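You operate a simulated robot arm through the tools that you are given. There is no shell and no other tool. Be economical: measure what you need, move in short steps, check, and stop when the job is done.

You are at the controls of a simulated two-armed robot. One attempt, no reset.

JOB
Tap the peg flush, press the slab home and shut the wall vent.
Fine: the rubber mallet drives the square peg and goes back. Set down upright: rubber mallet.

It is judged by the outcome, as a careful person would: the job done as asked, and still so three seconds after it is handed in. It fails if anything else is knocked over, pushed out of place, dropped, spilled or broken.

ROBOT AND FRAMES
Two 7-joint arms with two-finger parallel grippers on one trunk, on a base that drives. Base frame: it is fixed to the floor where the robot stands at the start and does not move with it; the origin is under the middle of the robot, x ahead of it, y to its left, z up. Units: mm, degrees, N and s.
The left shoulder is at the start at [20, 113, 1173], the right one opposite. With the tool pointing down near the work surface each hand reaches from about 100 to 580 mm from the robot's upright axis, wherever it stands, measured 20 degrees to its own side. Places, roughly: crank with the yellow knob [-1300, -500, 1300]; green knob under the air label [-1500, -500, 1300]; hinged batten [-300, -800, 1100]; sliding knob under the length words [-300, -600, 700]; square peg in the timber block [0, -800, 900]; wool slab in the timber frame [-1700, -400, 1300]. Payload 1.57 kg a hand.
Tool frame (each hand has its own): the origin (TCP) lies between the finger pads and is the grasp point; the fingertips stand 30 mm ahead of it; z points along the fingers, y is the line along which they close. Largest opening 80 mm; finger width 17, thickness 12; the body of the gripper, 40 by 82 mm, starts 80 mm behind the TCP.
Orientation is told as [roll, pitch, yaw] about the base's x, y, z axes, in that order, counted from this pose: with the fingers straight down and closing along the base's y, the tool's x points along the base's -x, its y along +y and its z along -z.

CONTROLS
- The arms move only by the tool servo_tool. It takes "left_deltas", "right_deltas" or both (then of equal length, played together; a hand with none holds still); each is a list of rows, each a list of 7 numbers: the shift along the base's x, y, z in units of 40 mm (1.0 is 40 mm), then the turn, a rotation vector about the base's x, y, z in units of 5 degrees (1.0 is 5 degrees), then the closure, from 0 (fully open) to 1 (shut). In form: [[tx, ty, tz, wx, wy, wz, fingers], ...]. A call has 1 to 20 rows; each row shifts and turns the commanded pose from where the row before left it. A call with a number of a shift or a turn outside -1 to 1 is refused whole. A row lasts 0.2 s, in which the tool goes at most 50 mm and 8.6 degrees; a call with a longer step from one row to the next is refused whole, and so is a gripper value outside its range. A pose out of reach is approached as far as the arm can. The call stops where the force on the tool passes 40 N (or 10 N more than at its start, if that is more) or the arm is blocked; 0.2 s more then pass. Each finger travels about 45 mm/s and halts on what it meets, pressing with about 26 N; the grip force reading is that of the motor and also rises with nothing between the fingers. The clock runs only during rows and for 0.2 s after the last one: add rows that do not move to give the fingers time. The reply holds the time, the measured pose of the TCP, the force on the tool along the base axes, the opening and the grip force, in the units named above and with some noise, with the torque about the TCP (base axes, N m) and any sound that the robot's microphone picked up, and new pictures: "pictures" is both (left out), scene, wrist or none (wrist: the cameras of the hands that moved).
- Cameras (640 x 400 px; columns grow to the right, rows downward): "scene" is now at [85.7, -64.8, 1295.9]; the picture's right is [-0.73, -0.68, 0.00], its down [-0.43, 0.46, -0.77] and it looks along [0.53, -0.56, -0.64] (base axes); focal length 214 px, centre (320, 200). "left" rides on the left gripper at [72, 7, -122] in its tool frame; the picture's right is [-0.09, 1.00, 0.00], its down [-0.84, -0.08, -0.54] and it looks along [-0.54, -0.05, 0.84] (tool axes); focal length 238 px, centre (320, 200). "right" rides on the right gripper at [72, -7, -122] in its tool frame; the picture's right is [0.09, 1.00, 0.00], its down [-0.84, 0.08, -0.54] and it looks along [-0.54, 0.05, 0.84] (tool axes); focal length 238 px, centre (320, 200). There is no depth. A picture from a camera that has moved, and an enlarged one, comes with that camera's place and axes in the base frame and with its lens. The place of the scene camera against the robot may be out by one fixed shift of up to 18 mm in any direction.
- move_column(by): slides the trunk up (or, below 0, down) by that many mm; the arms and the scene camera ride with it, the base frame stays. It gives what a move gives, with no picture.
- steer(legs): drives the robot by 1 to 6 legs, each [ahead, left, turn to the left] in mm, mm and degrees, along the robot's own axes; the way and the turn of a leg run together, so that a leg with both is an arc; at most 1500 mm and 180 degrees a leg. The arms and the cameras ride along, it lands a little off, and it stops where it bumps. It gives what a move gives, and a new picture of the scene camera.
- aim_head(pan, tilt): turns the head with the scene camera to pan (to the left, within 80 degrees either way) and tilt (down, from -29 to 69), counted from straight ahead of the robot. It gives what a move gives, and a new picture of the scene camera.
- inspect(camera, box): a new picture of the part [left, top, right, bottom] of that camera's present view, enlarged. It takes no simulated time.
- finish_job(): hands the job in; it is judged then, once.

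Work in short steps. Places have to be worked out from the pictures, the camera data and where the tool is seen: move nearer, look again, correct. Check each grasp and each placing, and mend what went wrong. You have 120 turns and 260 pictures in all, those below and enlarged ones among them. Open the grippers and draw the arms clear of the work before you hand the job in, unless the task says otherwise; then end with one line.

The tools are called after "Request:" as name(argument=value, ...) on one line, values as JSON. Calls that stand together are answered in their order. servo_tool: Moves the arms, as the interface text tells. Its arguments: {"type":"object","properties":{"left_deltas":{"type":"array","items":{"type":"array","items":{"type":"number"}}},"right_deltas":{"type":"array","items":{"type":"array","items":{"type":"number"}}},"pictures":{"type":"string","enum":["both","scene","wrist","none"]}},"required":[]} The other tools are called the same way: move_column (by) slides the trunk up or down; steer (legs) drives the base; aim_head (pan, tilt) turns the head that bears the scene camera; inspect (camera, box) takes an enlarged picture of a part of a camera's view; finish_job () hands the job in.

At the start:

```text
clock: 0.0
left_tcp_pos: [460.3, -49.6, 1230.1]
left_tool_rot: [-0.1, -0.1, 0.0]
left_wrist_force: [1.2, 0.5, -0.2]
left_ft_torque: [0.0, -0.03, -0.01]
left_width: 80.1
left_grip_force: 0.2
right_tcp_pos: [233.1, -326.3, 1140.9]
right_tool_rot: [0.0, 0.0, 0.0]
right_wrist_force: [-0.2, 0.5, -0.3]
right_ft_torque: [0.0, 0.02, -0.02]
right_width: 80.0
right_grip_force: 0.0
trunk travel left (down, up): [-226.0, 344.0]
robot x, y, heading: [1.0, 2.5, -0.2]
head pan, tilt: [-46.9, 39.4]
```

scene: 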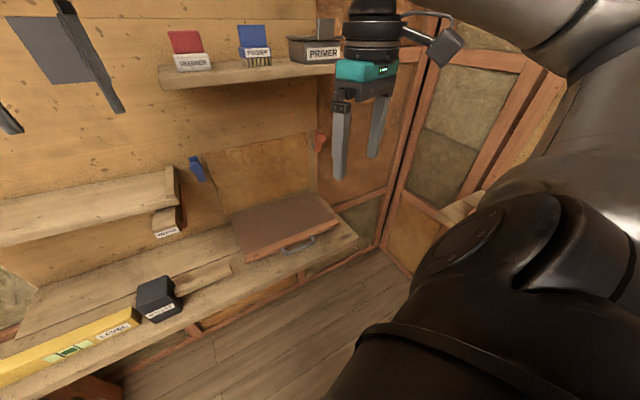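
right: 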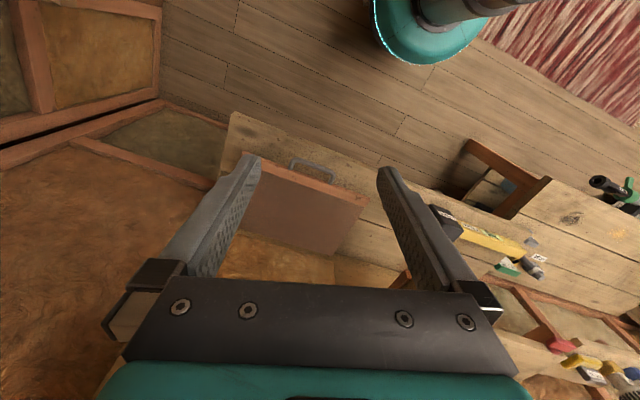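
left: 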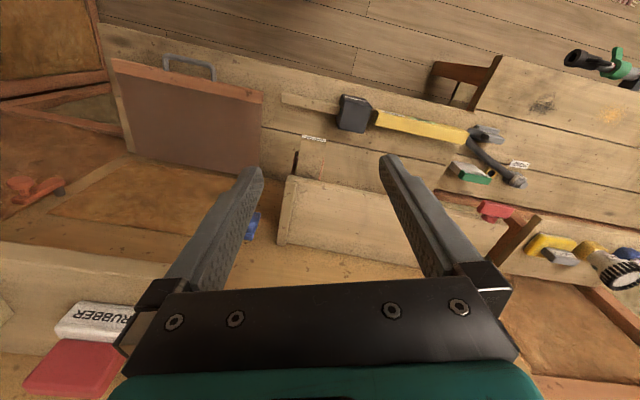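

The first pictures show a bench ahead with a black-headed mallet and a level. I look around with the head to find the peg, the slab and the vent.

Request:
aim_head(pan=-80, tilt=25)

Request:
aim_head(pan=0, tilt=35)

Request:
aim_head(pan=60, tilt=25)

```text
clock: 1.0
left_tcp_pos: [460.5, -49.3, 1229.4]
left_tool_rot: [-0.2, 0.0, 0.1]
left_wrist_force: [-0.7, 0.4, -0.3]
left_ft_torque: [-0.02, -0.04, 0.01]
left_width: 79.7
left_grip_force: 0.0
right_tcp_pos: [232.5, -326.0, 1139.5]
right_tool_rot: [0.0, 0.0, 0.0]
right_wrist_force: [-0.9, 0.9, -0.2]
right_ft_torque: [0.01, -0.01, 0.03]
right_width: 80.1
right_grip_force: 0.0
trunk travel left (down, up): [-226.0, 344.0]
robot x, y, heading: [-1.4, 4.0, 0.2]
head pan, tilt: [-80.0, 25.0]
camera scene: at [43.5, -93.1, 1318.3], right [-0.98, -0.17, 0.0], down [-0.07, 0.42, -0.91], along [0.16, -0.89, -0.42], focal length 214 px, centre (320, 200)
```

scene: 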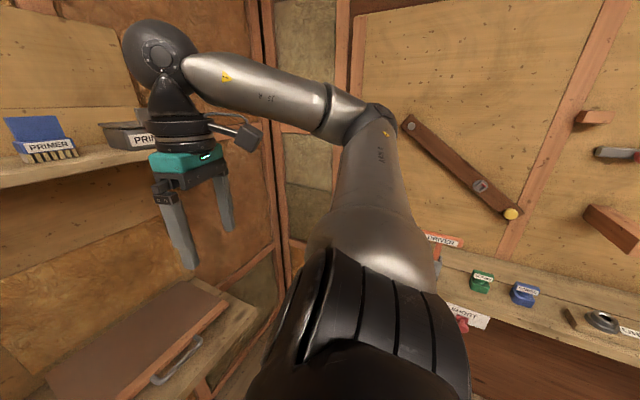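

```text
clock: 2.5
left_tcp_pos: [461.3, -49.5, 1230.3]
left_tool_rot: [-0.1, -0.1, 0.1]
left_wrist_force: [-0.3, 0.0, -0.2]
left_ft_torque: [0.02, -0.02, -0.02]
left_width: 80.0
left_grip_force: 0.0
right_tcp_pos: [232.9, -325.2, 1140.7]
right_tool_rot: [0.0, -0.1, 0.1]
right_wrist_force: [0.1, 0.0, -0.3]
right_ft_torque: [-0.01, -0.01, -0.01]
right_width: 80.2
right_grip_force: 0.0
trunk travel left (down, up): [-226.0, 344.0]
robot x, y, heading: [3.0, 2.2, -0.1]
head pan, tilt: [0.0, 35.0]
camera scene: at [115.5, -2.5, 1302.6], right [0.0, -1.0, 0.0], down [-0.57, 0.0, -0.82], along [0.82, 0.0, -0.57], focal length 214 px, centre (320, 200)
```

scene: 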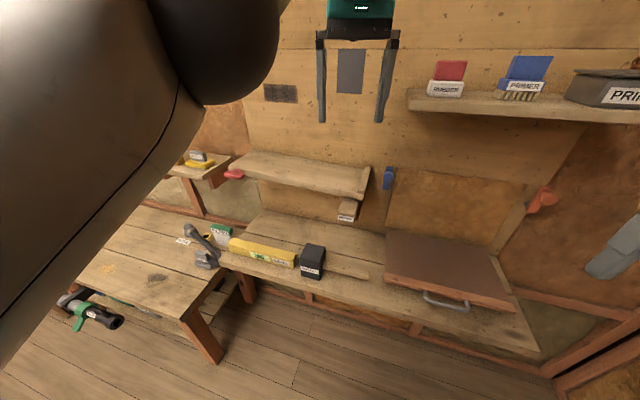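

```text
clock: 3.8
left_tcp_pos: [461.4, -50.2, 1229.9]
left_tool_rot: [-0.1, -0.1, 0.2]
left_wrist_force: [-0.3, 0.1, -0.7]
left_ft_torque: [0.02, -0.01, -0.01]
left_width: 80.3
left_grip_force: 0.0
right_tcp_pos: [234.4, -327.5, 1140.5]
right_tool_rot: [0.0, 0.0, 0.0]
right_wrist_force: [-0.2, -0.1, 0.0]
right_ft_torque: [-0.01, 0.0, -0.02]
right_width: 79.9
right_grip_force: 0.2
trunk travel left (down, up): [-226.0, 344.0]
robot x, y, heading: [2.4, 3.1, -0.1]
head pan, tilt: [60.0, 25.0]
camera scene: at [73.5, 77.4, 1318.3], right [0.87, -0.5, 0.0], down [-0.21, -0.37, -0.91], along [0.45, 0.78, -0.42], focal length 214 px, centre (320, 200)
```

scene: 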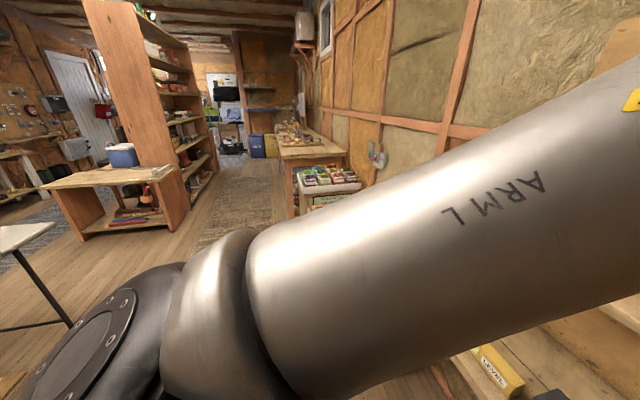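

The black head near (312,262) carries a label, and a wooden handle runs to the right of it. I enlarge it before deciding.

Request:
aim_head(pan=0, tilt=50)

Request:
inspect(camera="scene", box=[240, 120, 440, 245])

Request:
inspect(camera="left", box=[260, 70, 420, 170])

```text
clock: 5.1
left_tcp_pos: [459.7, -50.0, 1229.7]
left_tool_rot: [-0.1, -0.1, 0.0]
left_wrist_force: [0.7, 0.3, -0.7]
left_ft_torque: [-0.01, -0.03, -0.02]
left_width: 79.9
left_grip_force: 0.0
right_tcp_pos: [233.9, -325.9, 1140.3]
right_tool_rot: [0.0, -0.1, -0.1]
right_wrist_force: [0.1, -0.2, 0.3]
right_ft_torque: [-0.01, -0.02, -0.02]
right_width: 79.9
right_grip_force: 0.1
trunk travel left (down, up): [-226.0, 344.0]
robot x, y, heading: [-1.0, -0.8, 0.1]
head pan, tilt: [0.0, 50.0]
camera scene: at [104.4, -2.3, 1280.9], right [0.0, -1.0, 0.0], down [-0.77, 0.0, -0.64], along [0.64, 0.0, -0.77], focal length 214 px, centre (320, 200)
```

scene: 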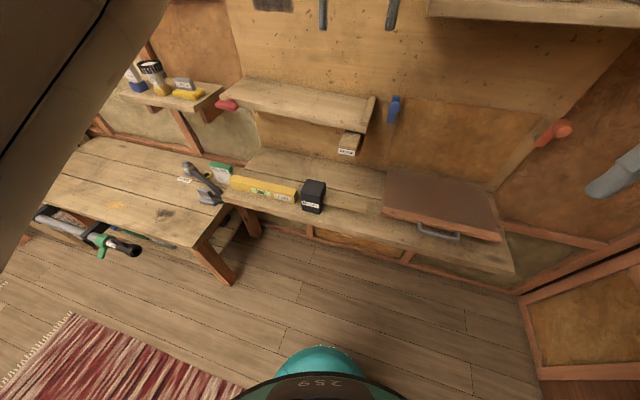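

```text
3.20 times, centred on (340, 182) of scene
camera zoom: at [104.4, -2.3, 1280.9], right [0.0, -1.0, 0.0], down [-0.77, 0.0, -0.64], along [0.64, 0.0, -0.77], focal length 686 px, centre (256, 256)
```

zoom: 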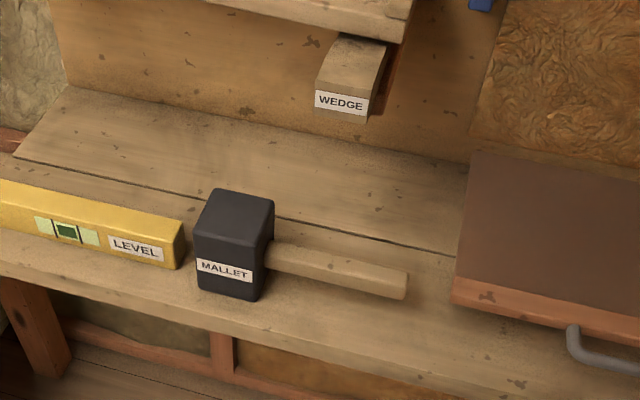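

```text
4.00 times, centred on (340, 120) of left
camera zoom: at [388.6, -43.1, 1351.6], right [0.09, 1.0, 0.0], down [0.84, -0.08, 0.54], along [0.54, -0.05, -0.84], focal length 953 px, centre (240, 520)
```

zoom: 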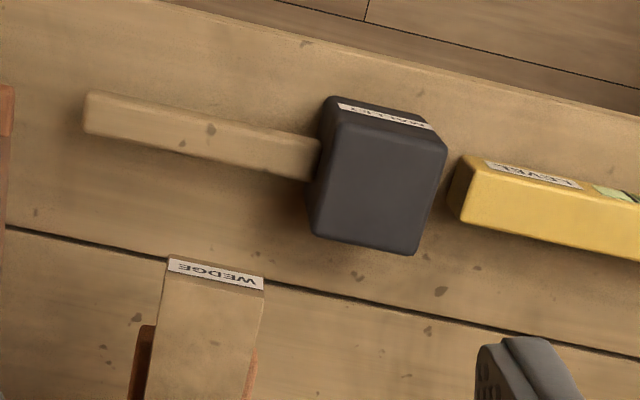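

The mallet stands on its head face with the handle level, pointing right. The label centre works out at about [492, 28, 795] and the bench at about z 750. Next I turn right to survey the peg wall.

Request:
steer(legs=[[0, 0, -90]])

```text
clock: 9.4
left_tcp_pos: [-68.9, -457.1, 1229.6]
left_tool_rot: [0.0, -0.1, -92.3]
left_wrist_force: [-0.8, -0.6, 0.4]
left_ft_torque: [-0.03, 0.03, -0.01]
left_width: 79.7
left_grip_force: 0.1
right_tcp_pos: [-335.7, -219.3, 1141.5]
right_tool_rot: [0.0, 0.0, -92.4]
right_wrist_force: [-0.8, -0.3, 0.6]
right_ft_torque: [-0.06, 0.0, 0.01]
right_width: 80.1
right_grip_force: 0.0
trunk travel left (down, up): [-226.0, 344.0]
robot x, y, heading: [-2.0, -0.3, -92.4]
head pan, tilt: [0.0, 50.0]
camera scene: at [13.7, -89.3, 1280.8], right [-1.0, 0.04, 0.0], down [0.03, 0.77, -0.64], along [-0.03, -0.64, -0.77], focal length 214 px, centre (320, 200)
```

scene: 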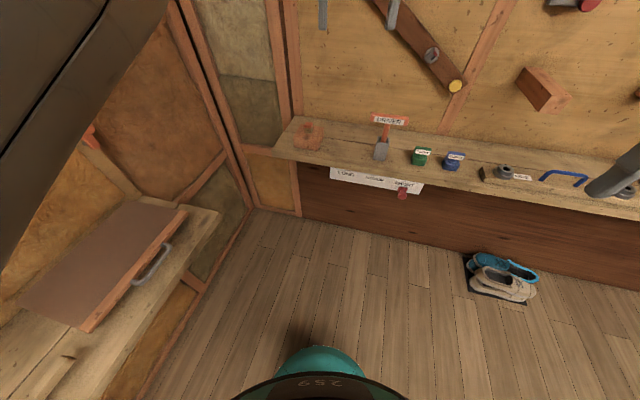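

The block on the shelf at about (307,135) may be the timber block with the peg. I enlarge it and the wall to its right.

Request:
inspect(camera="scene", box=[260, 90, 460, 215])

Request:
aim_head(pan=-40, tilt=15)

Request:
aim_head(pan=-80, tilt=10)

```text
3.20 times, centred on (360, 152) of scene
camera zoom: at [13.7, -89.3, 1280.8], right [-1.0, 0.04, 0.0], down [0.03, 0.77, -0.64], along [-0.03, -0.64, -0.77], focal length 686 px, centre (192, 352)
```

zoom: 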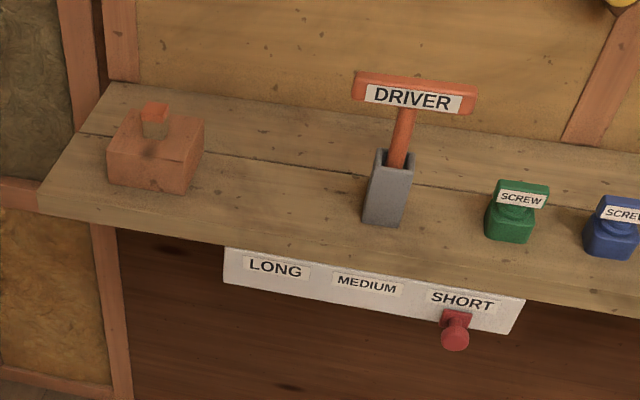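

```text
clock: 10.5
left_tcp_pos: [-68.9, -457.9, 1229.3]
left_tool_rot: [-0.1, -0.2, -92.4]
left_wrist_force: [0.1, -0.1, -0.9]
left_ft_torque: [0.03, 0.0, 0.0]
left_width: 79.7
left_grip_force: 0.1
right_tcp_pos: [-334.8, -218.6, 1140.9]
right_tool_rot: [0.0, 0.0, -92.4]
right_wrist_force: [0.7, 0.3, -0.4]
right_ft_torque: [0.03, 0.0, -0.01]
right_width: 79.9
right_grip_force: 0.1
trunk travel left (down, up): [-226.0, 344.0]
robot x, y, heading: [1.3, -3.0, -92.4]
head pan, tilt: [-40.0, 15.0]
camera scene: at [-46.0, -81.4, 1334.5], right [-0.74, 0.67, 0.0], down [0.17, 0.19, -0.97], along [-0.65, -0.71, -0.26], focal length 214 px, centre (320, 200)
```

scene: 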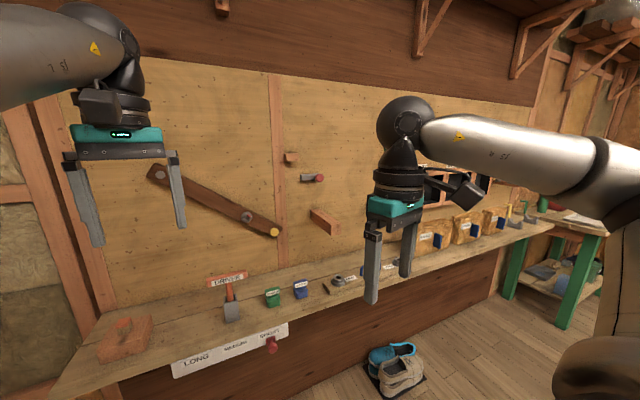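

```text
clock: 11.6
left_tcp_pos: [-68.1, -457.6, 1229.3]
left_tool_rot: [-0.1, -0.2, -92.3]
left_wrist_force: [-0.3, 0.2, 0.2]
left_ft_torque: [-0.03, -0.03, 0.03]
left_width: 79.9
left_grip_force: 0.1
right_tcp_pos: [-335.3, -219.9, 1139.1]
right_tool_rot: [0.1, 0.0, -92.4]
right_wrist_force: [-0.4, 0.1, 0.1]
right_ft_torque: [-0.01, 0.01, -0.01]
right_width: 80.0
right_grip_force: 0.2
trunk travel left (down, up): [-226.0, 344.0]
robot x, y, heading: [0.4, -3.1, -92.4]
head pan, tilt: [-80.0, 10.0]
camera scene: at [-75.2, -24.7, 1342.7], right [-0.13, 0.99, 0.0], down [0.17, 0.02, -0.98], along [-0.98, -0.13, -0.17], focal length 214 px, centre (320, 200)
```

scene: 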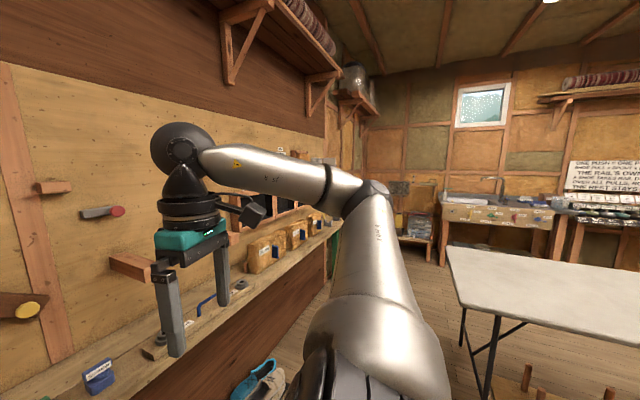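

The peg stands upright in a low block at the left end of the shelf, at about [23, -725, 900], with space around it. I turn back to face the bench for the mallet.

Request:
steer(legs=[[0, 0, 92.4]])

Request:
servo_tool(left_deltas=[[-0.65, 0.95, -0.2, 0, 0, 0, 0], [-0.65, 0.95, -0.2, 0, 0, 0, 0], [-0.65, 0.95, -0.2, 0, 0, 0, 0], [-0.65, 0.95, -0.2, 0, 0, 0, 0], [-0.65, 0.95, -0.2, 0, 0, 0, 0], [-0.65, 0.95, -0.2, 0, 0, 0, 0], [-0.65, 0.95, -0.2, 0, 0, 0, 0], [-0.65, 0.95, -0.2, 0, 0, 0, 0], [-0.65, 0.95, -0.2, 0, 0, 0, 0], [-0.65, 0.95, -0.2, 0, 0, 0, 0]], pictures="none")

Request:
servo_tool(right_deltas=[[0.35, 0.4, 0, 0, 0, 1, 0], [0.35, 0.4, 0, 0, 0, 1, 0], [0.35, 0.4, 0, 0, 0, 1, 0], [0.35, 0.4, 0, 0, 0, 1, 0], [0.35, 0.4, 0, 0, 0, 1, 0], [0.35, 0.4, 0, 0, 0, 1, 0], [0.35, 0.4, 0, 0, 0, 1, 0], [0.35, 0.4, 0, 0, 0, 1, 0], [0.35, 0.4, -0.2, 0, 0, 1, 0], [0.35, 0.4, -0.2, 0, 0, 1, 0], [0.35, 0.4, -0.4, 0, 0, 1, 0], [0.35, 0.4, -0.4, 0, 0, 1, 0], [0.35, 0.4, -0.4, 0, 0, 1, 0], [0.35, 0.4, -0.4, 0, 0, 1, 0], [0.35, 0.4, -0.4, 0, 0, 1, 0]], pictures="both")

```text
clock: 15.9
left_tcp_pos: [460.5, -45.4, 1229.5]
left_tool_rot: [-0.2, 0.0, 0.5]
left_wrist_force: [-0.3, 0.0, 0.0]
left_ft_torque: [-0.01, -0.02, -0.02]
left_width: 80.1
left_grip_force: 0.0
right_tcp_pos: [237.0, -323.0, 1140.5]
right_tool_rot: [0.1, 0.1, 0.5]
right_wrist_force: [0.0, -0.7, 0.3]
right_ft_torque: [0.03, -0.01, -0.03]
right_width: 79.8
right_grip_force: 0.0
trunk travel left (down, up): [-226.0, 344.0]
robot x, y, heading: [-2.3, 1.8, 0.7]
head pan, tilt: [-80.0, 10.0]
camera scene: at [44.5, -93.6, 1342.7], right [-0.98, -0.18, 0.0], down [-0.03, 0.17, -0.98], along [0.18, -0.97, -0.17], focal length 214 px, centre (320, 200)
```

scene: 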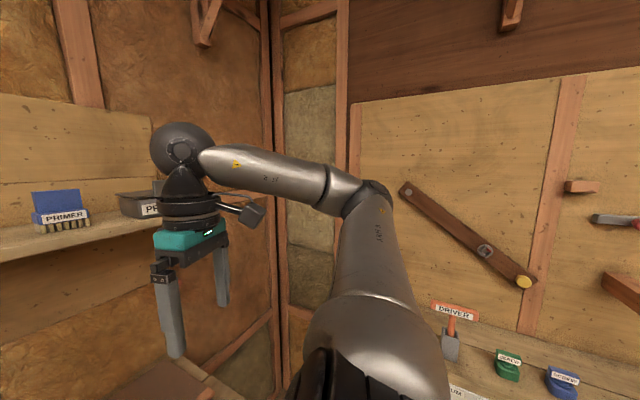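

```text
clock: 18.1
left_tcp_pos: [224.3, 311.7, 1142.0]
left_tool_rot: [-0.2, -0.2, 0.5]
left_wrist_force: [-0.3, -0.4, 1.1]
left_ft_torque: [-0.01, 0.01, 0.02]
left_width: 80.1
left_grip_force: 0.0
left hand out of reach, approached as far as the arm can: row 10
right_tcp_pos: [236.4, -323.4, 1140.0]
right_tool_rot: [0.0, 0.0, 0.5]
right_wrist_force: [0.2, -0.3, 0.3]
right_ft_torque: [0.01, -0.04, -0.01]
right_width: 80.1
right_grip_force: 0.0
trunk travel left (down, up): [-226.0, 344.0]
robot x, y, heading: [-0.6, 1.8, 0.5]
head pan, tilt: [-80.0, 10.0]
```

```text
clock: 21.3
left_tcp_pos: [226.3, 311.3, 1141.7]
left_tool_rot: [-0.2, 0.0, 0.6]
left_wrist_force: [0.0, -0.8, 0.3]
left_ft_torque: [0.04, -0.02, -0.03]
left_width: 80.2
left_grip_force: 0.0
right_tcp_pos: [323.4, -50.3, 1038.8]
right_tool_rot: [-0.2, 0.0, 75.3]
right_wrist_force: [-0.2, 0.6, 0.3]
right_ft_torque: [-0.02, 0.0, 0.0]
right_width: 79.9
right_grip_force: 0.0
right hand out of reach, approached as far as the arm can: row 11, 12, 13, 14, 15
trunk travel left (down, up): [-226.0, 344.0]
robot x, y, heading: [3.0, 0.1, 0.6]
head pan, tilt: [-80.0, 10.0]
camera scene: at [44.3, -93.6, 1342.7], right [-0.98, -0.18, 0.0], down [-0.03, 0.17, -0.98], along [0.18, -0.97, -0.17], focal length 214 px, centre (320, 200)
camera right: at [311.2, -121.1, 1160.8], right [-0.99, 0.16, -0.01], down [0.13, 0.83, 0.54], along [0.09, 0.53, -0.84], focal length 238 px, centre (320, 200)
```

scene: 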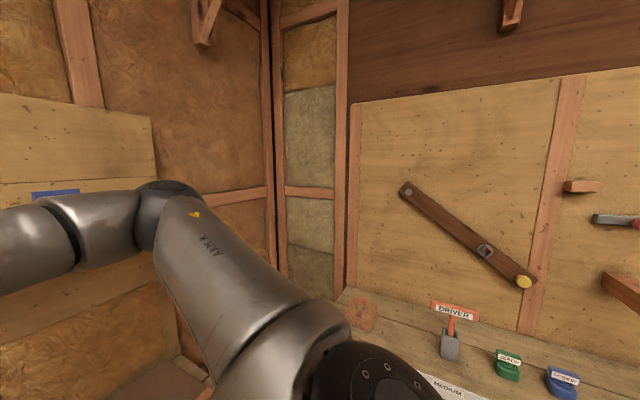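
right: 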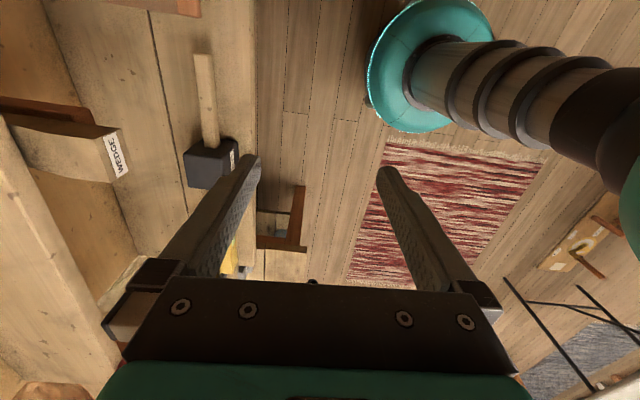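

The right hand stopped at x 323, short of the target. I lower the trunk 150 mm, which I need for the bench anyway, and try again.

Request:
move_column(by=-120)

Request:
aim_head(pan=-15, tilt=50)

Request:
servo_tool(right_deltas=[[0.8, -0.2, 0, 0, 0, 0, 0], [0.8, -0.2, 0, 0, 0, 0, 0], [0.8, -0.2, 0, 0, 0, 0, 0]])

```text
clock: 22.8
left_tcp_pos: [225.7, 310.6, 1023.9]
left_tool_rot: [-0.2, -0.1, 0.6]
left_wrist_force: [0.7, 0.8, 0.1]
left_ft_torque: [0.02, 0.01, 0.02]
left_width: 80.1
left_grip_force: 0.1
right_tcp_pos: [322.6, -51.2, 919.5]
right_tool_rot: [-0.3, 0.0, 75.2]
right_wrist_force: [0.2, 0.6, -0.3]
right_ft_torque: [-0.04, -0.02, 0.0]
right_width: 79.9
right_grip_force: 0.1
trunk travel left (down, up): [-106.0, 464.0]
robot x, y, heading: [-1.5, -4.7, 0.5]
head pan, tilt: [-80.0, 10.0]
```

```text
clock: 24.2
left_tcp_pos: [225.9, 311.5, 1022.2]
left_tool_rot: [-0.1, -0.1, 0.6]
left_wrist_force: [0.0, 0.5, 0.0]
left_ft_torque: [-0.02, 0.02, -0.02]
left_width: 80.0
left_grip_force: 0.0
right_tcp_pos: [323.5, -50.5, 919.0]
right_tool_rot: [-0.3, 0.0, 75.2]
right_wrist_force: [-0.2, 0.2, 0.1]
right_ft_torque: [-0.01, -0.01, -0.01]
right_width: 79.8
right_grip_force: 0.1
trunk travel left (down, up): [-106.0, 464.0]
robot x, y, heading: [3.8, -3.0, 0.3]
head pan, tilt: [-15.0, 50.0]
camera scene: at [102.0, -21.6, 1160.9], right [-0.25, -0.97, 0.0], down [-0.74, 0.19, -0.64], along [0.62, -0.16, -0.77], focal length 214 px, centre (320, 200)
```

scene: 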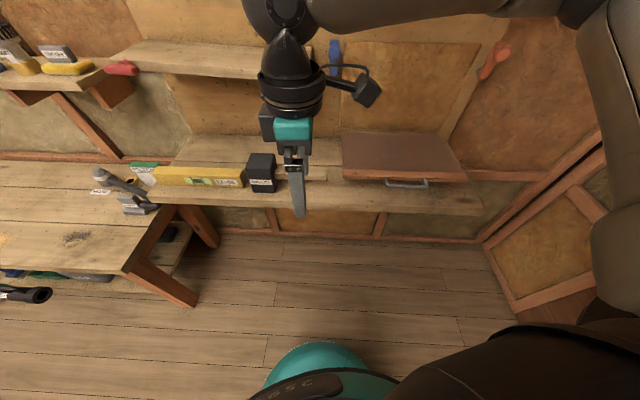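

```text
clock: 25.0
left_tcp_pos: [224.1, 312.0, 1023.6]
left_tool_rot: [-0.1, -0.1, 0.5]
left_wrist_force: [0.2, -0.4, 0.6]
left_ft_torque: [-0.01, 0.0, -0.04]
left_width: 80.0
left_grip_force: 0.0
right_tcp_pos: [323.7, -51.6, 920.0]
right_tool_rot: [-0.3, 0.1, 75.1]
right_wrist_force: [0.5, 0.2, 0.0]
right_ft_torque: [-0.01, -0.01, -0.01]
right_width: 79.7
right_grip_force: 0.2
right hand out of reach, approached as far as the arm can: row 1, 2, 3
trunk travel left (down, up): [-106.0, 464.0]
robot x, y, heading: [-3.5, -0.2, 0.8]
head pan, tilt: [-15.0, 50.0]
camera scene: at [102.0, -21.5, 1160.8], right [-0.25, -0.97, 0.0], down [-0.74, 0.19, -0.64], along [0.62, -0.16, -0.77], focal length 214 px, centre (320, 200)
camera right: at [311.5, -121.3, 1041.0], right [-0.99, 0.16, 0.0], down [0.14, 0.83, 0.54], along [0.09, 0.53, -0.84], focal length 238 px, centre (320, 200)
```

scene: 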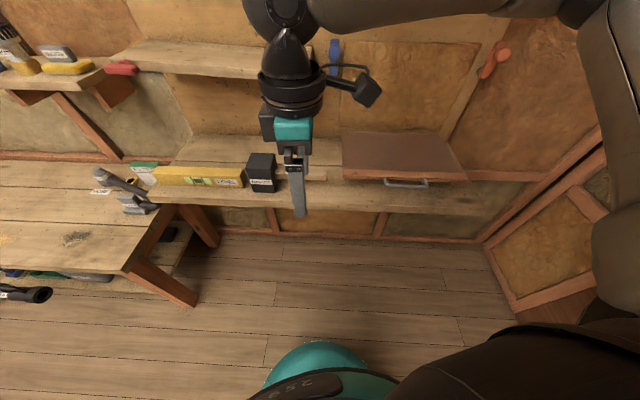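
right: 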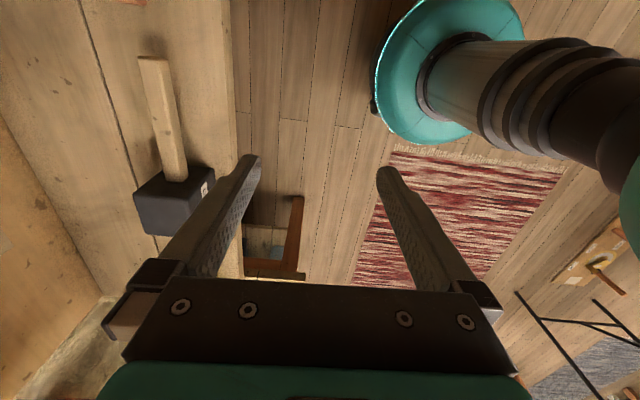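

At this yaw the arm is limited, but the hand is nearly right sideways. The handle's near-head part is at about [497, -40, 797], so I drive the base 170 mm ahead and keep the hand height well above the mallet.

Request:
steer(legs=[[120, 0, 0]])

Request:
servo_tool(right_deltas=[[0, 0, 0, 0, 0, 0, 0]], pictures="wrist")

```text
clock: 26.2
left_tcp_pos: [343.8, 313.3, 1022.1]
left_tool_rot: [-0.2, -0.1, 0.6]
left_wrist_force: [-0.1, 0.2, -0.6]
left_ft_torque: [-0.01, 0.0, -0.02]
left_width: 79.9
left_grip_force: 0.1
right_tcp_pos: [443.3, -50.8, 918.6]
right_tool_rot: [-0.3, 0.1, 75.3]
right_wrist_force: [-0.4, 0.0, -0.3]
right_ft_torque: [0.03, 0.01, -0.01]
right_width: 80.0
right_grip_force: 0.0
trunk travel left (down, up): [-106.0, 464.0]
robot x, y, heading: [119.8, -1.2, 0.5]
head pan, tilt: [-15.0, 50.0]
camera scene: at [221.0, -20.2, 1160.8], right [-0.25, -0.97, 0.0], down [-0.74, 0.19, -0.64], along [0.62, -0.16, -0.77], focal length 214 px, centre (320, 200)
```

scene: 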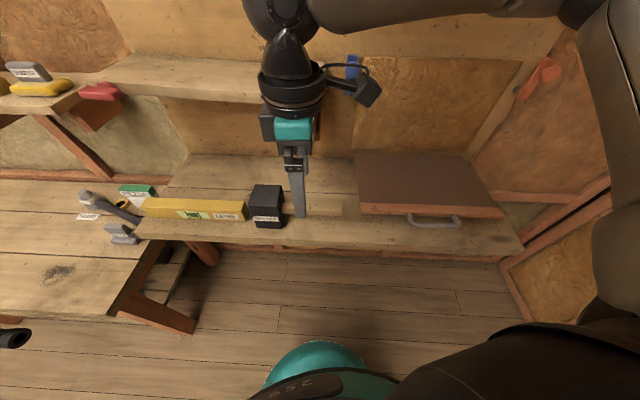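

```text
clock: 26.6
left_tcp_pos: [343.9, 311.1, 1023.0]
left_tool_rot: [-0.2, -0.3, 0.7]
left_wrist_force: [-0.3, 0.2, -0.9]
left_ft_torque: [-0.03, 0.03, 0.02]
left_width: 80.1
left_grip_force: 0.0
right_tcp_pos: [442.3, -49.5, 918.7]
right_tool_rot: [-0.3, 0.0, 75.3]
right_wrist_force: [-0.1, 0.5, 0.4]
right_ft_torque: [0.03, 0.0, 0.0]
right_width: 80.1
right_grip_force: 0.0
trunk travel left (down, up): [-106.0, 464.0]
robot x, y, heading: [120.6, -0.7, 0.6]
head pan, tilt: [-15.0, 50.0]
camera right: at [430.2, -119.9, 1041.0], right [-0.99, 0.16, -0.01], down [0.14, 0.83, 0.54], along [0.09, 0.53, -0.84], focal length 238 px, centre (320, 200)
```

right: 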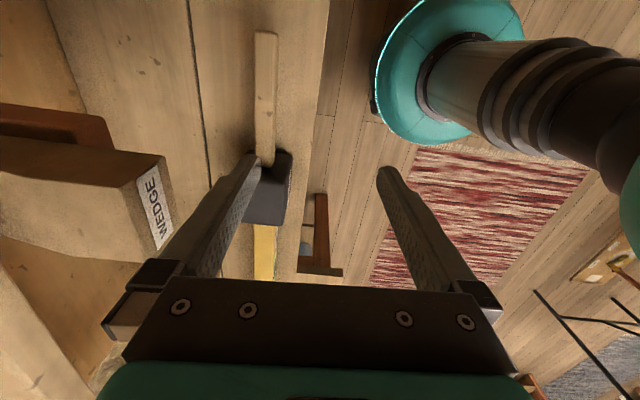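

Triangulating from the two wrist views puts the handle top at about z 770, running from [514, -12] at the head to [481, -139] at its tip. I drive 65 mm ahead and 14 mm left, then check before lowering.

Request:
steer(legs=[[65, 14, 0]])

Request:
servo_tool(right_deltas=[[0, 0, -0.5, 0, 0, 0, 0], [0, 0, -0.5, 0, 0, 0, 0]], pictures="both")

```text
clock: 27.6
left_tcp_pos: [409.3, 328.5, 1023.0]
left_tool_rot: [-0.1, -0.2, 0.7]
left_wrist_force: [-0.3, 0.1, -0.2]
left_ft_torque: [0.01, -0.03, 0.0]
left_width: 79.9
left_grip_force: 0.1
right_tcp_pos: [507.7, -34.2, 919.1]
right_tool_rot: [-0.3, -0.2, 75.4]
right_wrist_force: [-11.0, 4.6, -5.4]
right_ft_torque: [0.02, 0.09, 0.01]
right_width: 70.0
right_grip_force: 0.2
trunk travel left (down, up): [-106.0, 464.0]
robot x, y, heading: [185.7, 16.6, 0.5]
head pan, tilt: [-15.0, 50.0]
camera scene: at [285.4, -4.8, 1160.9], right [-0.25, -0.97, 0.0], down [-0.74, 0.19, -0.64], along [0.62, -0.16, -0.77], focal length 214 px, centre (320, 200)
```

scene: 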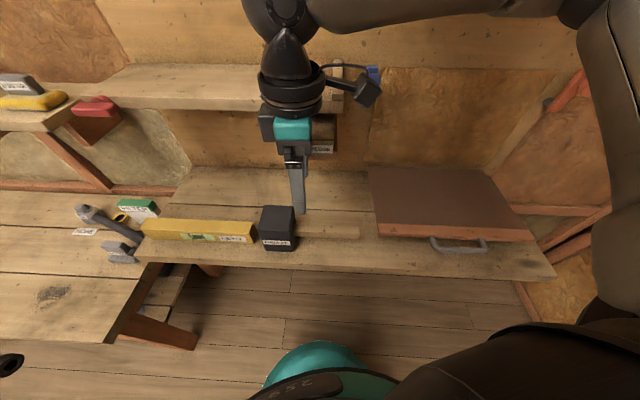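

```text
clock: 28.2
left_tcp_pos: [408.1, 327.8, 1022.9]
left_tool_rot: [-0.1, -0.3, 0.7]
left_wrist_force: [-1.1, -0.2, -0.3]
left_ft_torque: [-0.01, -0.02, -0.01]
left_width: 80.2
left_grip_force: 0.0
right_tcp_pos: [505.1, -38.0, 882.2]
right_tool_rot: [-0.2, -0.4, 75.4]
right_wrist_force: [-10.1, 5.0, 6.5]
right_ft_torque: [-0.39, -0.83, -0.02]
right_width: 70.3
right_grip_force: 0.1
right hand out of reach, approached as far as the arm can: row 2
trunk travel left (down, up): [-106.0, 464.0]
robot x, y, heading: [182.5, 16.8, 0.7]
head pan, tilt: [-15.0, 50.0]
camera scene: at [284.8, -4.7, 1161.0], right [-0.25, -0.97, 0.0], down [-0.74, 0.19, -0.64], along [0.62, -0.16, -0.77], focal length 214 px, centre (320, 200)
camera right: at [493.5, -109.2, 1002.7], right [-0.99, 0.16, -0.01], down [0.13, 0.83, 0.55], along [0.09, 0.54, -0.84], focal length 238 px, centre (320, 200)
```

scene: 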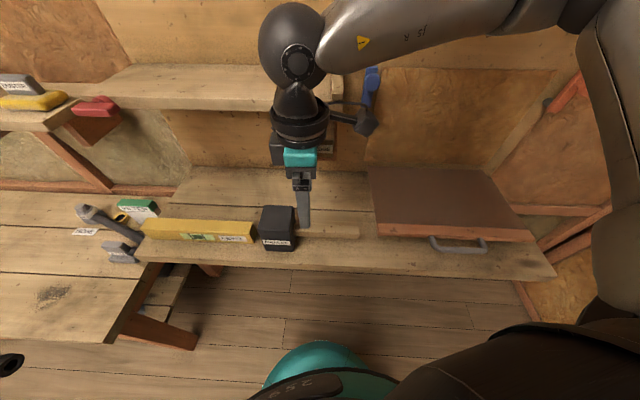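
right: 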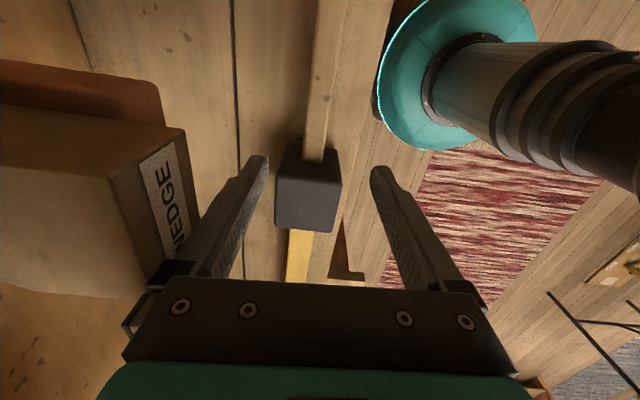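

Wrist force reads about 11 N along -x and the opening fell to 70 mm, so the left finger is touching the WEDGE overhanging the bench. I back straight off and look at it.

Request:
servo_tool(right_deltas=[[-0.6, 0, 0, 0, 0, 0, 0], [-0.6, 0, 0, 0, 0, 0, 0]], pictures="wrist")

Request:
inspect(camera="scene", box=[220, 90, 420, 215])

```text
clock: 28.8
left_tcp_pos: [409.9, 327.4, 1023.7]
left_tool_rot: [-0.1, -0.1, 0.7]
left_wrist_force: [-0.1, -0.8, -0.8]
left_ft_torque: [0.01, 0.01, -0.01]
left_width: 79.8
left_grip_force: 0.1
right_tcp_pos: [460.2, -40.7, 879.3]
right_tool_rot: [-0.3, -0.1, 75.3]
right_wrist_force: [-0.2, 0.3, -0.1]
right_ft_torque: [-0.05, 0.0, 0.0]
right_width: 79.8
right_grip_force: 0.1
trunk travel left (down, up): [-106.0, 464.0]
robot x, y, heading: [186.6, 16.7, 0.6]
head pan, tilt: [-15.0, 50.0]
camera right: at [447.9, -110.7, 1000.4], right [-0.99, 0.16, 0.0], down [0.14, 0.83, 0.54], along [0.09, 0.54, -0.84], focal length 238 px, centre (320, 200)
```

right: 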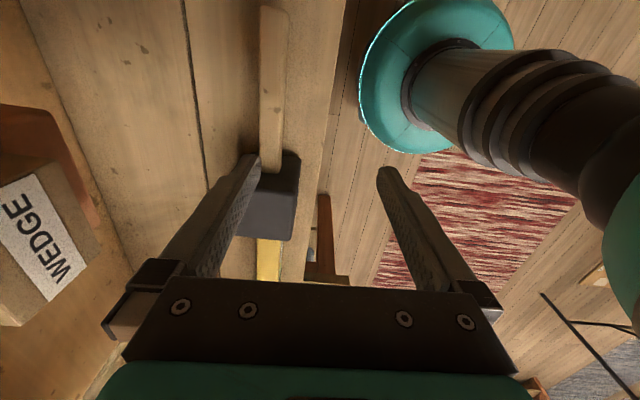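

```text
3.20 times, centred on (320, 152) of scene
camera zoom: at [286.3, -5.4, 1160.8], right [-0.25, -0.97, 0.0], down [-0.74, 0.19, -0.64], along [0.62, -0.16, -0.77], focal length 686 px, centre (320, 352)
```

zoom: 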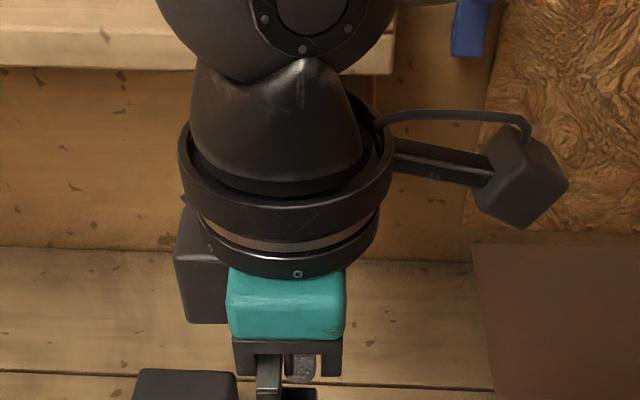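

Comparing the label rays, the wedge front may have been pushed about 20 mm in, from x 523 to x 545. I back out to the start pose and compare it with my first close-up.

Request:
steer(legs=[[-186, -17, -0.6]])

Request:
move_column(by=120)

Request:
servo_tool(right_deltas=[[0, -1, 0, 0, 0, 0, 0], [0, -1, 0, 0, 0, 0, 0], [0, -1, 0, 0, 0, 0, 0], [0, -1, 0, 0, 0, 0, 0], [0, -1, 0, 0, 0, 0, 0]], pictures="none")

Request:
aim_head(pan=0, tilt=50)

Request:
inspect(camera="scene", box=[240, 120, 440, 245])

```text
clock: 30.3
left_tcp_pos: [228.1, 308.0, 1021.8]
left_tool_rot: [-0.1, -0.2, 0.2]
left_wrist_force: [0.3, -0.6, 0.4]
left_ft_torque: [-0.04, -0.05, 0.04]
left_width: 80.0
left_grip_force: 0.1
right_tcp_pos: [274.5, -60.5, 879.9]
right_tool_rot: [-0.2, 0.0, 74.9]
right_wrist_force: [-0.3, -0.1, 0.9]
right_ft_torque: [0.0, -0.01, 0.01]
right_width: 79.9
right_grip_force: 0.1
trunk travel left (down, up): [-106.0, 464.0]
robot x, y, heading: [-1.6, -4.7, 0.2]
head pan, tilt: [-15.0, 50.0]
camera scene: at [100.7, -23.8, 1160.9], right [-0.26, -0.97, 0.0], down [-0.74, 0.2, -0.64], along [0.62, -0.17, -0.77], focal length 214 px, centre (320, 200)
```

scene: 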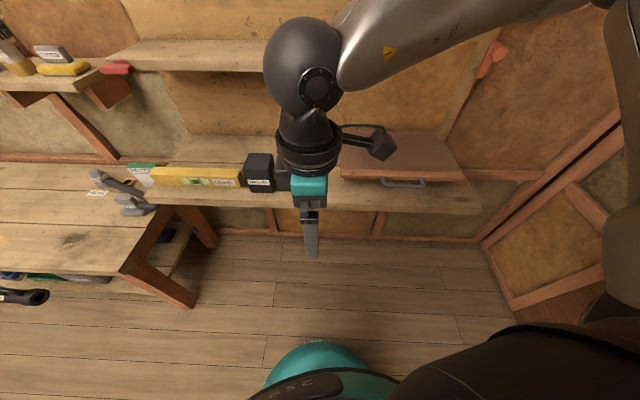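

```text
clock: 31.8
left_tcp_pos: [226.8, 308.8, 1144.2]
left_tool_rot: [-0.1, 0.0, 0.2]
left_wrist_force: [0.4, -0.3, 0.2]
left_ft_torque: [-0.01, 0.0, -0.01]
left_width: 79.8
left_grip_force: 0.1
right_tcp_pos: [275.1, -61.0, 999.8]
right_tool_rot: [-0.2, -0.2, 74.9]
right_wrist_force: [-0.8, 0.3, -0.4]
right_ft_torque: [0.0, -0.01, 0.02]
right_width: 80.0
right_grip_force: 0.0
trunk travel left (down, up): [-226.0, 344.0]
robot x, y, heading: [-1.0, -0.4, 0.1]
head pan, tilt: [-15.0, 50.0]
```

```text
clock: 33.0
left_tcp_pos: [228.6, 308.4, 1143.2]
left_tool_rot: [-0.1, -0.1, 0.2]
left_wrist_force: [-0.3, 0.6, 0.2]
left_ft_torque: [-0.01, 0.0, 0.01]
left_width: 79.9
left_grip_force: 0.1
right_tcp_pos: [245.8, -156.5, 993.8]
right_tool_rot: [-0.3, 0.0, 74.6]
right_wrist_force: [-0.6, 0.3, -0.2]
right_ft_torque: [0.01, 0.03, -0.01]
right_width: 80.1
right_grip_force: 0.1
right hand out of reach, approached as far as the arm can: row 2, 3, 4, 5
trunk travel left (down, up): [-226.0, 344.0]
robot x, y, heading: [-3.0, 0.0, -0.0]
head pan, tilt: [-15.0, 50.0]
```

```text
clock: 33.8
left_tcp_pos: [228.2, 308.2, 1143.6]
left_tool_rot: [-0.1, 0.0, 0.2]
left_wrist_force: [-0.9, 0.2, 0.0]
left_ft_torque: [-0.01, -0.02, -0.01]
left_width: 80.0
left_grip_force: 0.1
right_tcp_pos: [245.7, -156.5, 993.4]
right_tool_rot: [-0.4, -0.1, 74.6]
right_wrist_force: [-0.4, 0.6, 0.2]
right_ft_torque: [0.0, -0.03, 0.02]
right_width: 80.1
right_grip_force: 0.0
trunk travel left (down, up): [-226.0, 344.0]
robot x, y, heading: [-1.2, -1.2, -0.2]
head pan, tilt: [0.0, 50.0]
camera scene: at [103.6, -3.9, 1280.8], right [0.0, -1.0, 0.0], down [-0.77, 0.0, -0.64], along [0.64, 0.0, -0.77], focal length 214 px, centre (320, 200)
```

scene: 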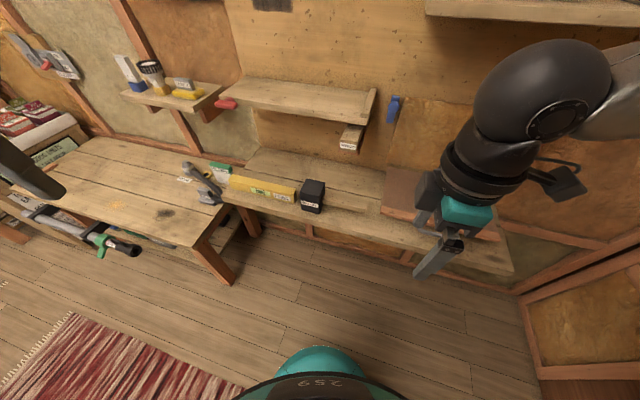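

```text
3.20 times, centred on (340, 182) of scene
camera zoom: at [103.6, -3.9, 1280.8], right [0.0, -1.0, 0.0], down [-0.77, 0.0, -0.64], along [0.64, 0.0, -0.77], focal length 686 px, centre (256, 256)
```

zoom: 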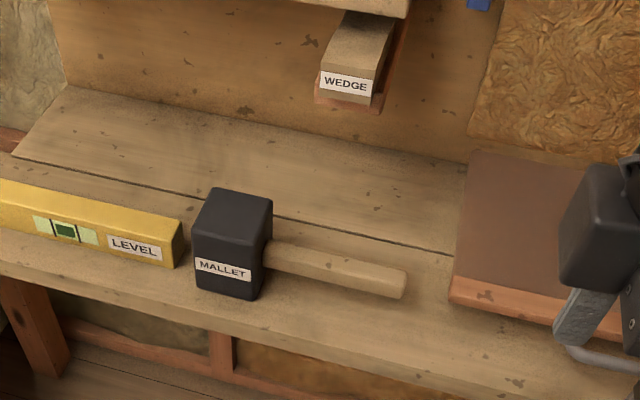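

The close-ups confirm it: the wedge slid about 24 mm back and perhaps 6 mm sideways on its ledge. I will grasp it and pull it back. First I turn the right hand back to yaw 0 in free space and look at the wedge with the wrist camera.

Request:
servo_tool(right_deltas=[[0.2, 0, 0.3, 0, 0, -1, 0], [0.2, 0, 0.3, 0, 0, -1, 0], [0.2, 0, 0.3, 0, 0, -1, 0], [0.2, 0, 0.3, 0, 0, -1, 0], [0.2, 0, 0.3, 0, 0, -1, 0], [0.2, 0, 0.3, 0, 0, -1, 0], [0.2, 0, 0.3, 0, 0, -1, 0], [0.2, 0, 0.3, 0, 0, -1, 0], [0.2, 0.1, 0.3, 0, 0, -1, 0], [0.2, 0.1, 0.3, 0, 0, -1, 0], [0.2, 0.2, 0.3, 0, 0, -1, 0], [0.2, 0.2, 0.3, 0, 0, -1, 0], [0.2, 0.2, 0.3, 0, 0, -1, 0], [0.2, 0.2, 0.3, 0, 0, -1, 0], [0.2, 0.2, 0.3, 0, 0, -0.92, 0]], pictures="both")

```text
clock: 37.0
left_tcp_pos: [227.8, 308.7, 1142.6]
left_tool_rot: [-0.1, -0.1, 0.2]
left_wrist_force: [0.3, 0.9, -0.5]
left_ft_torque: [0.0, 0.01, -0.01]
left_width: 79.7
left_grip_force: 0.0
right_tcp_pos: [366.1, -110.7, 1174.1]
right_tool_rot: [-0.2, -0.1, 0.1]
right_wrist_force: [0.1, 0.4, 0.3]
right_ft_torque: [0.01, -0.02, -0.01]
right_width: 79.8
right_grip_force: 0.0
trunk travel left (down, up): [-226.0, 344.0]
robot x, y, heading: [-0.9, -2.1, 0.0]
head pan, tilt: [0.0, 50.0]
camera scene: at [103.9, -3.8, 1280.8], right [0.0, -1.0, 0.0], down [-0.77, 0.0, -0.64], along [0.64, 0.0, -0.77], focal length 214 px, centre (320, 200)
camera right: at [294.5, -115.4, 1295.6], right [-0.09, 1.0, 0.0], down [0.84, 0.08, 0.54], along [0.54, 0.05, -0.84], focal length 238 px, centre (320, 200)
```

scene: 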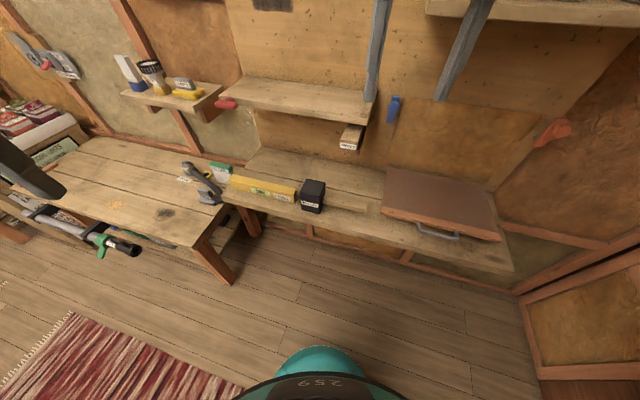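
right: 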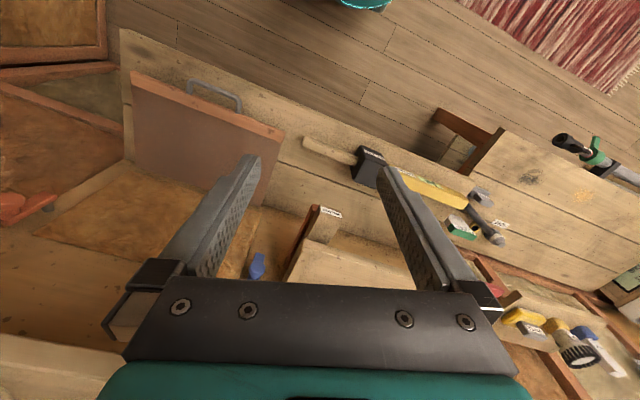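

Zooming the wrist camera on the wedge and its bracket.

Request:
inspect(camera="right", box=[260, 180, 420, 280])

Request:
inspect(camera="scene", box=[310, 80, 406, 140])

```text
4.00 times, centred on (340, 230) of right
camera zoom: at [294.5, -115.4, 1295.6], right [-0.09, 1.0, 0.0], down [0.84, 0.08, 0.54], along [0.54, 0.05, -0.84], focal length 953 px, centre (240, 80)
```

zoom: 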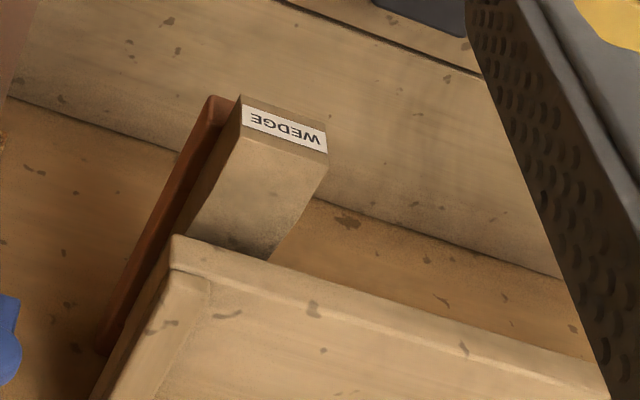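

```text
6.67 times, centred on (358, 110) of scene
camera zoom: at [103.9, -3.8, 1280.8], right [0.0, -1.0, 0.0], down [-0.77, 0.0, -0.64], along [0.64, 0.0, -0.77], focal length 1430 px, centre (67, 800)
```

zoom: 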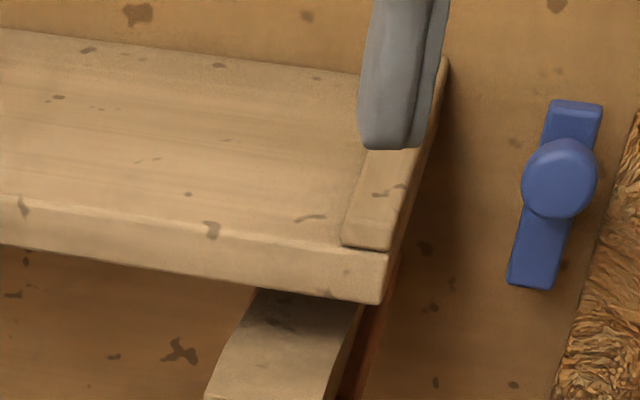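

The wedge rests on a brown bracket beneath the upper shelf, with its front at about [528, -74, 960], about 35 mm wide and 28 mm tall. I drive 150 mm ahead with the hand high, then view it from above.

Request:
steer(legs=[[140, 0, 0]])

Request:
servo_tool(right_deltas=[[0, 0.45, -0.5, 0, 0, 0, 0], [0, 0.45, -0.5, 0, 0, 0, 0]], pictures="wrist")

```text
clock: 38.3
left_tcp_pos: [365.9, 307.1, 1142.4]
left_tool_rot: [-0.1, -0.1, 0.1]
left_wrist_force: [0.6, -0.3, -0.6]
left_ft_torque: [0.02, 0.05, 0.0]
left_width: 80.1
left_grip_force: 0.1
right_tcp_pos: [504.4, -109.8, 1174.6]
right_tool_rot: [-0.2, -0.1, 0.2]
right_wrist_force: [0.7, 0.6, 0.7]
right_ft_torque: [0.02, 0.04, 0.05]
right_width: 80.0
right_grip_force: 0.0
trunk travel left (down, up): [-226.0, 344.0]
robot x, y, heading: [136.7, 0.1, 0.0]
head pan, tilt: [0.0, 50.0]
camera scene: at [242.0, -3.8, 1280.8], right [0.0, -1.0, 0.0], down [-0.77, 0.0, -0.64], along [0.64, 0.0, -0.77], focal length 214 px, centre (320, 200)
```

scene: 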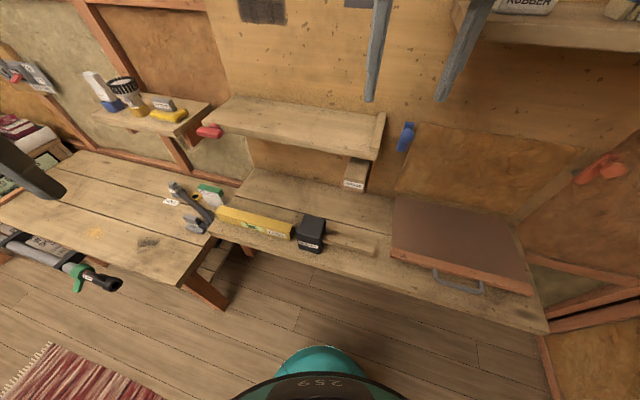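

```text
clock: 38.9
left_tcp_pos: [364.9, 308.5, 1143.4]
left_tool_rot: [-0.1, -0.3, 0.1]
left_wrist_force: [0.5, -0.8, -0.1]
left_ft_torque: [-0.05, 0.0, -0.02]
left_width: 80.0
left_grip_force: 0.1
right_tcp_pos: [504.7, -81.0, 1142.3]
right_tool_rot: [-0.2, -0.3, -0.1]
right_wrist_force: [-0.1, 1.4, -0.4]
right_ft_torque: [-0.02, -0.04, 0.03]
right_width: 80.1
right_grip_force: 0.1
right hand out of reach, approached as far as the arm can: row 2
trunk travel left (down, up): [-226.0, 344.0]
robot x, y, heading: [134.8, -0.3, 0.1]
head pan, tilt: [0.0, 50.0]
camera right: at [432.3, -86.9, 1262.8], right [-0.09, 1.0, 0.0], down [0.83, 0.08, 0.55], along [0.54, 0.05, -0.84], focal length 238 px, centre (320, 200)
```

right: 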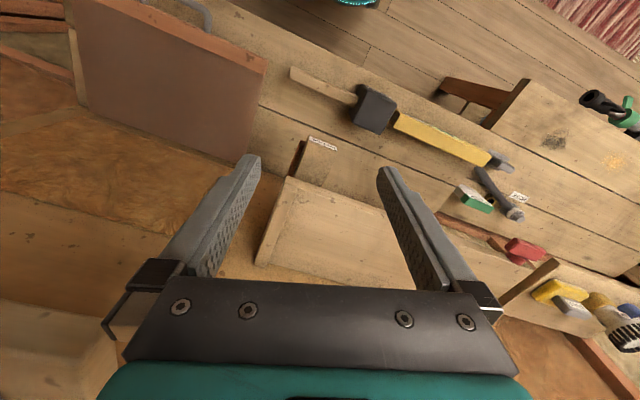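

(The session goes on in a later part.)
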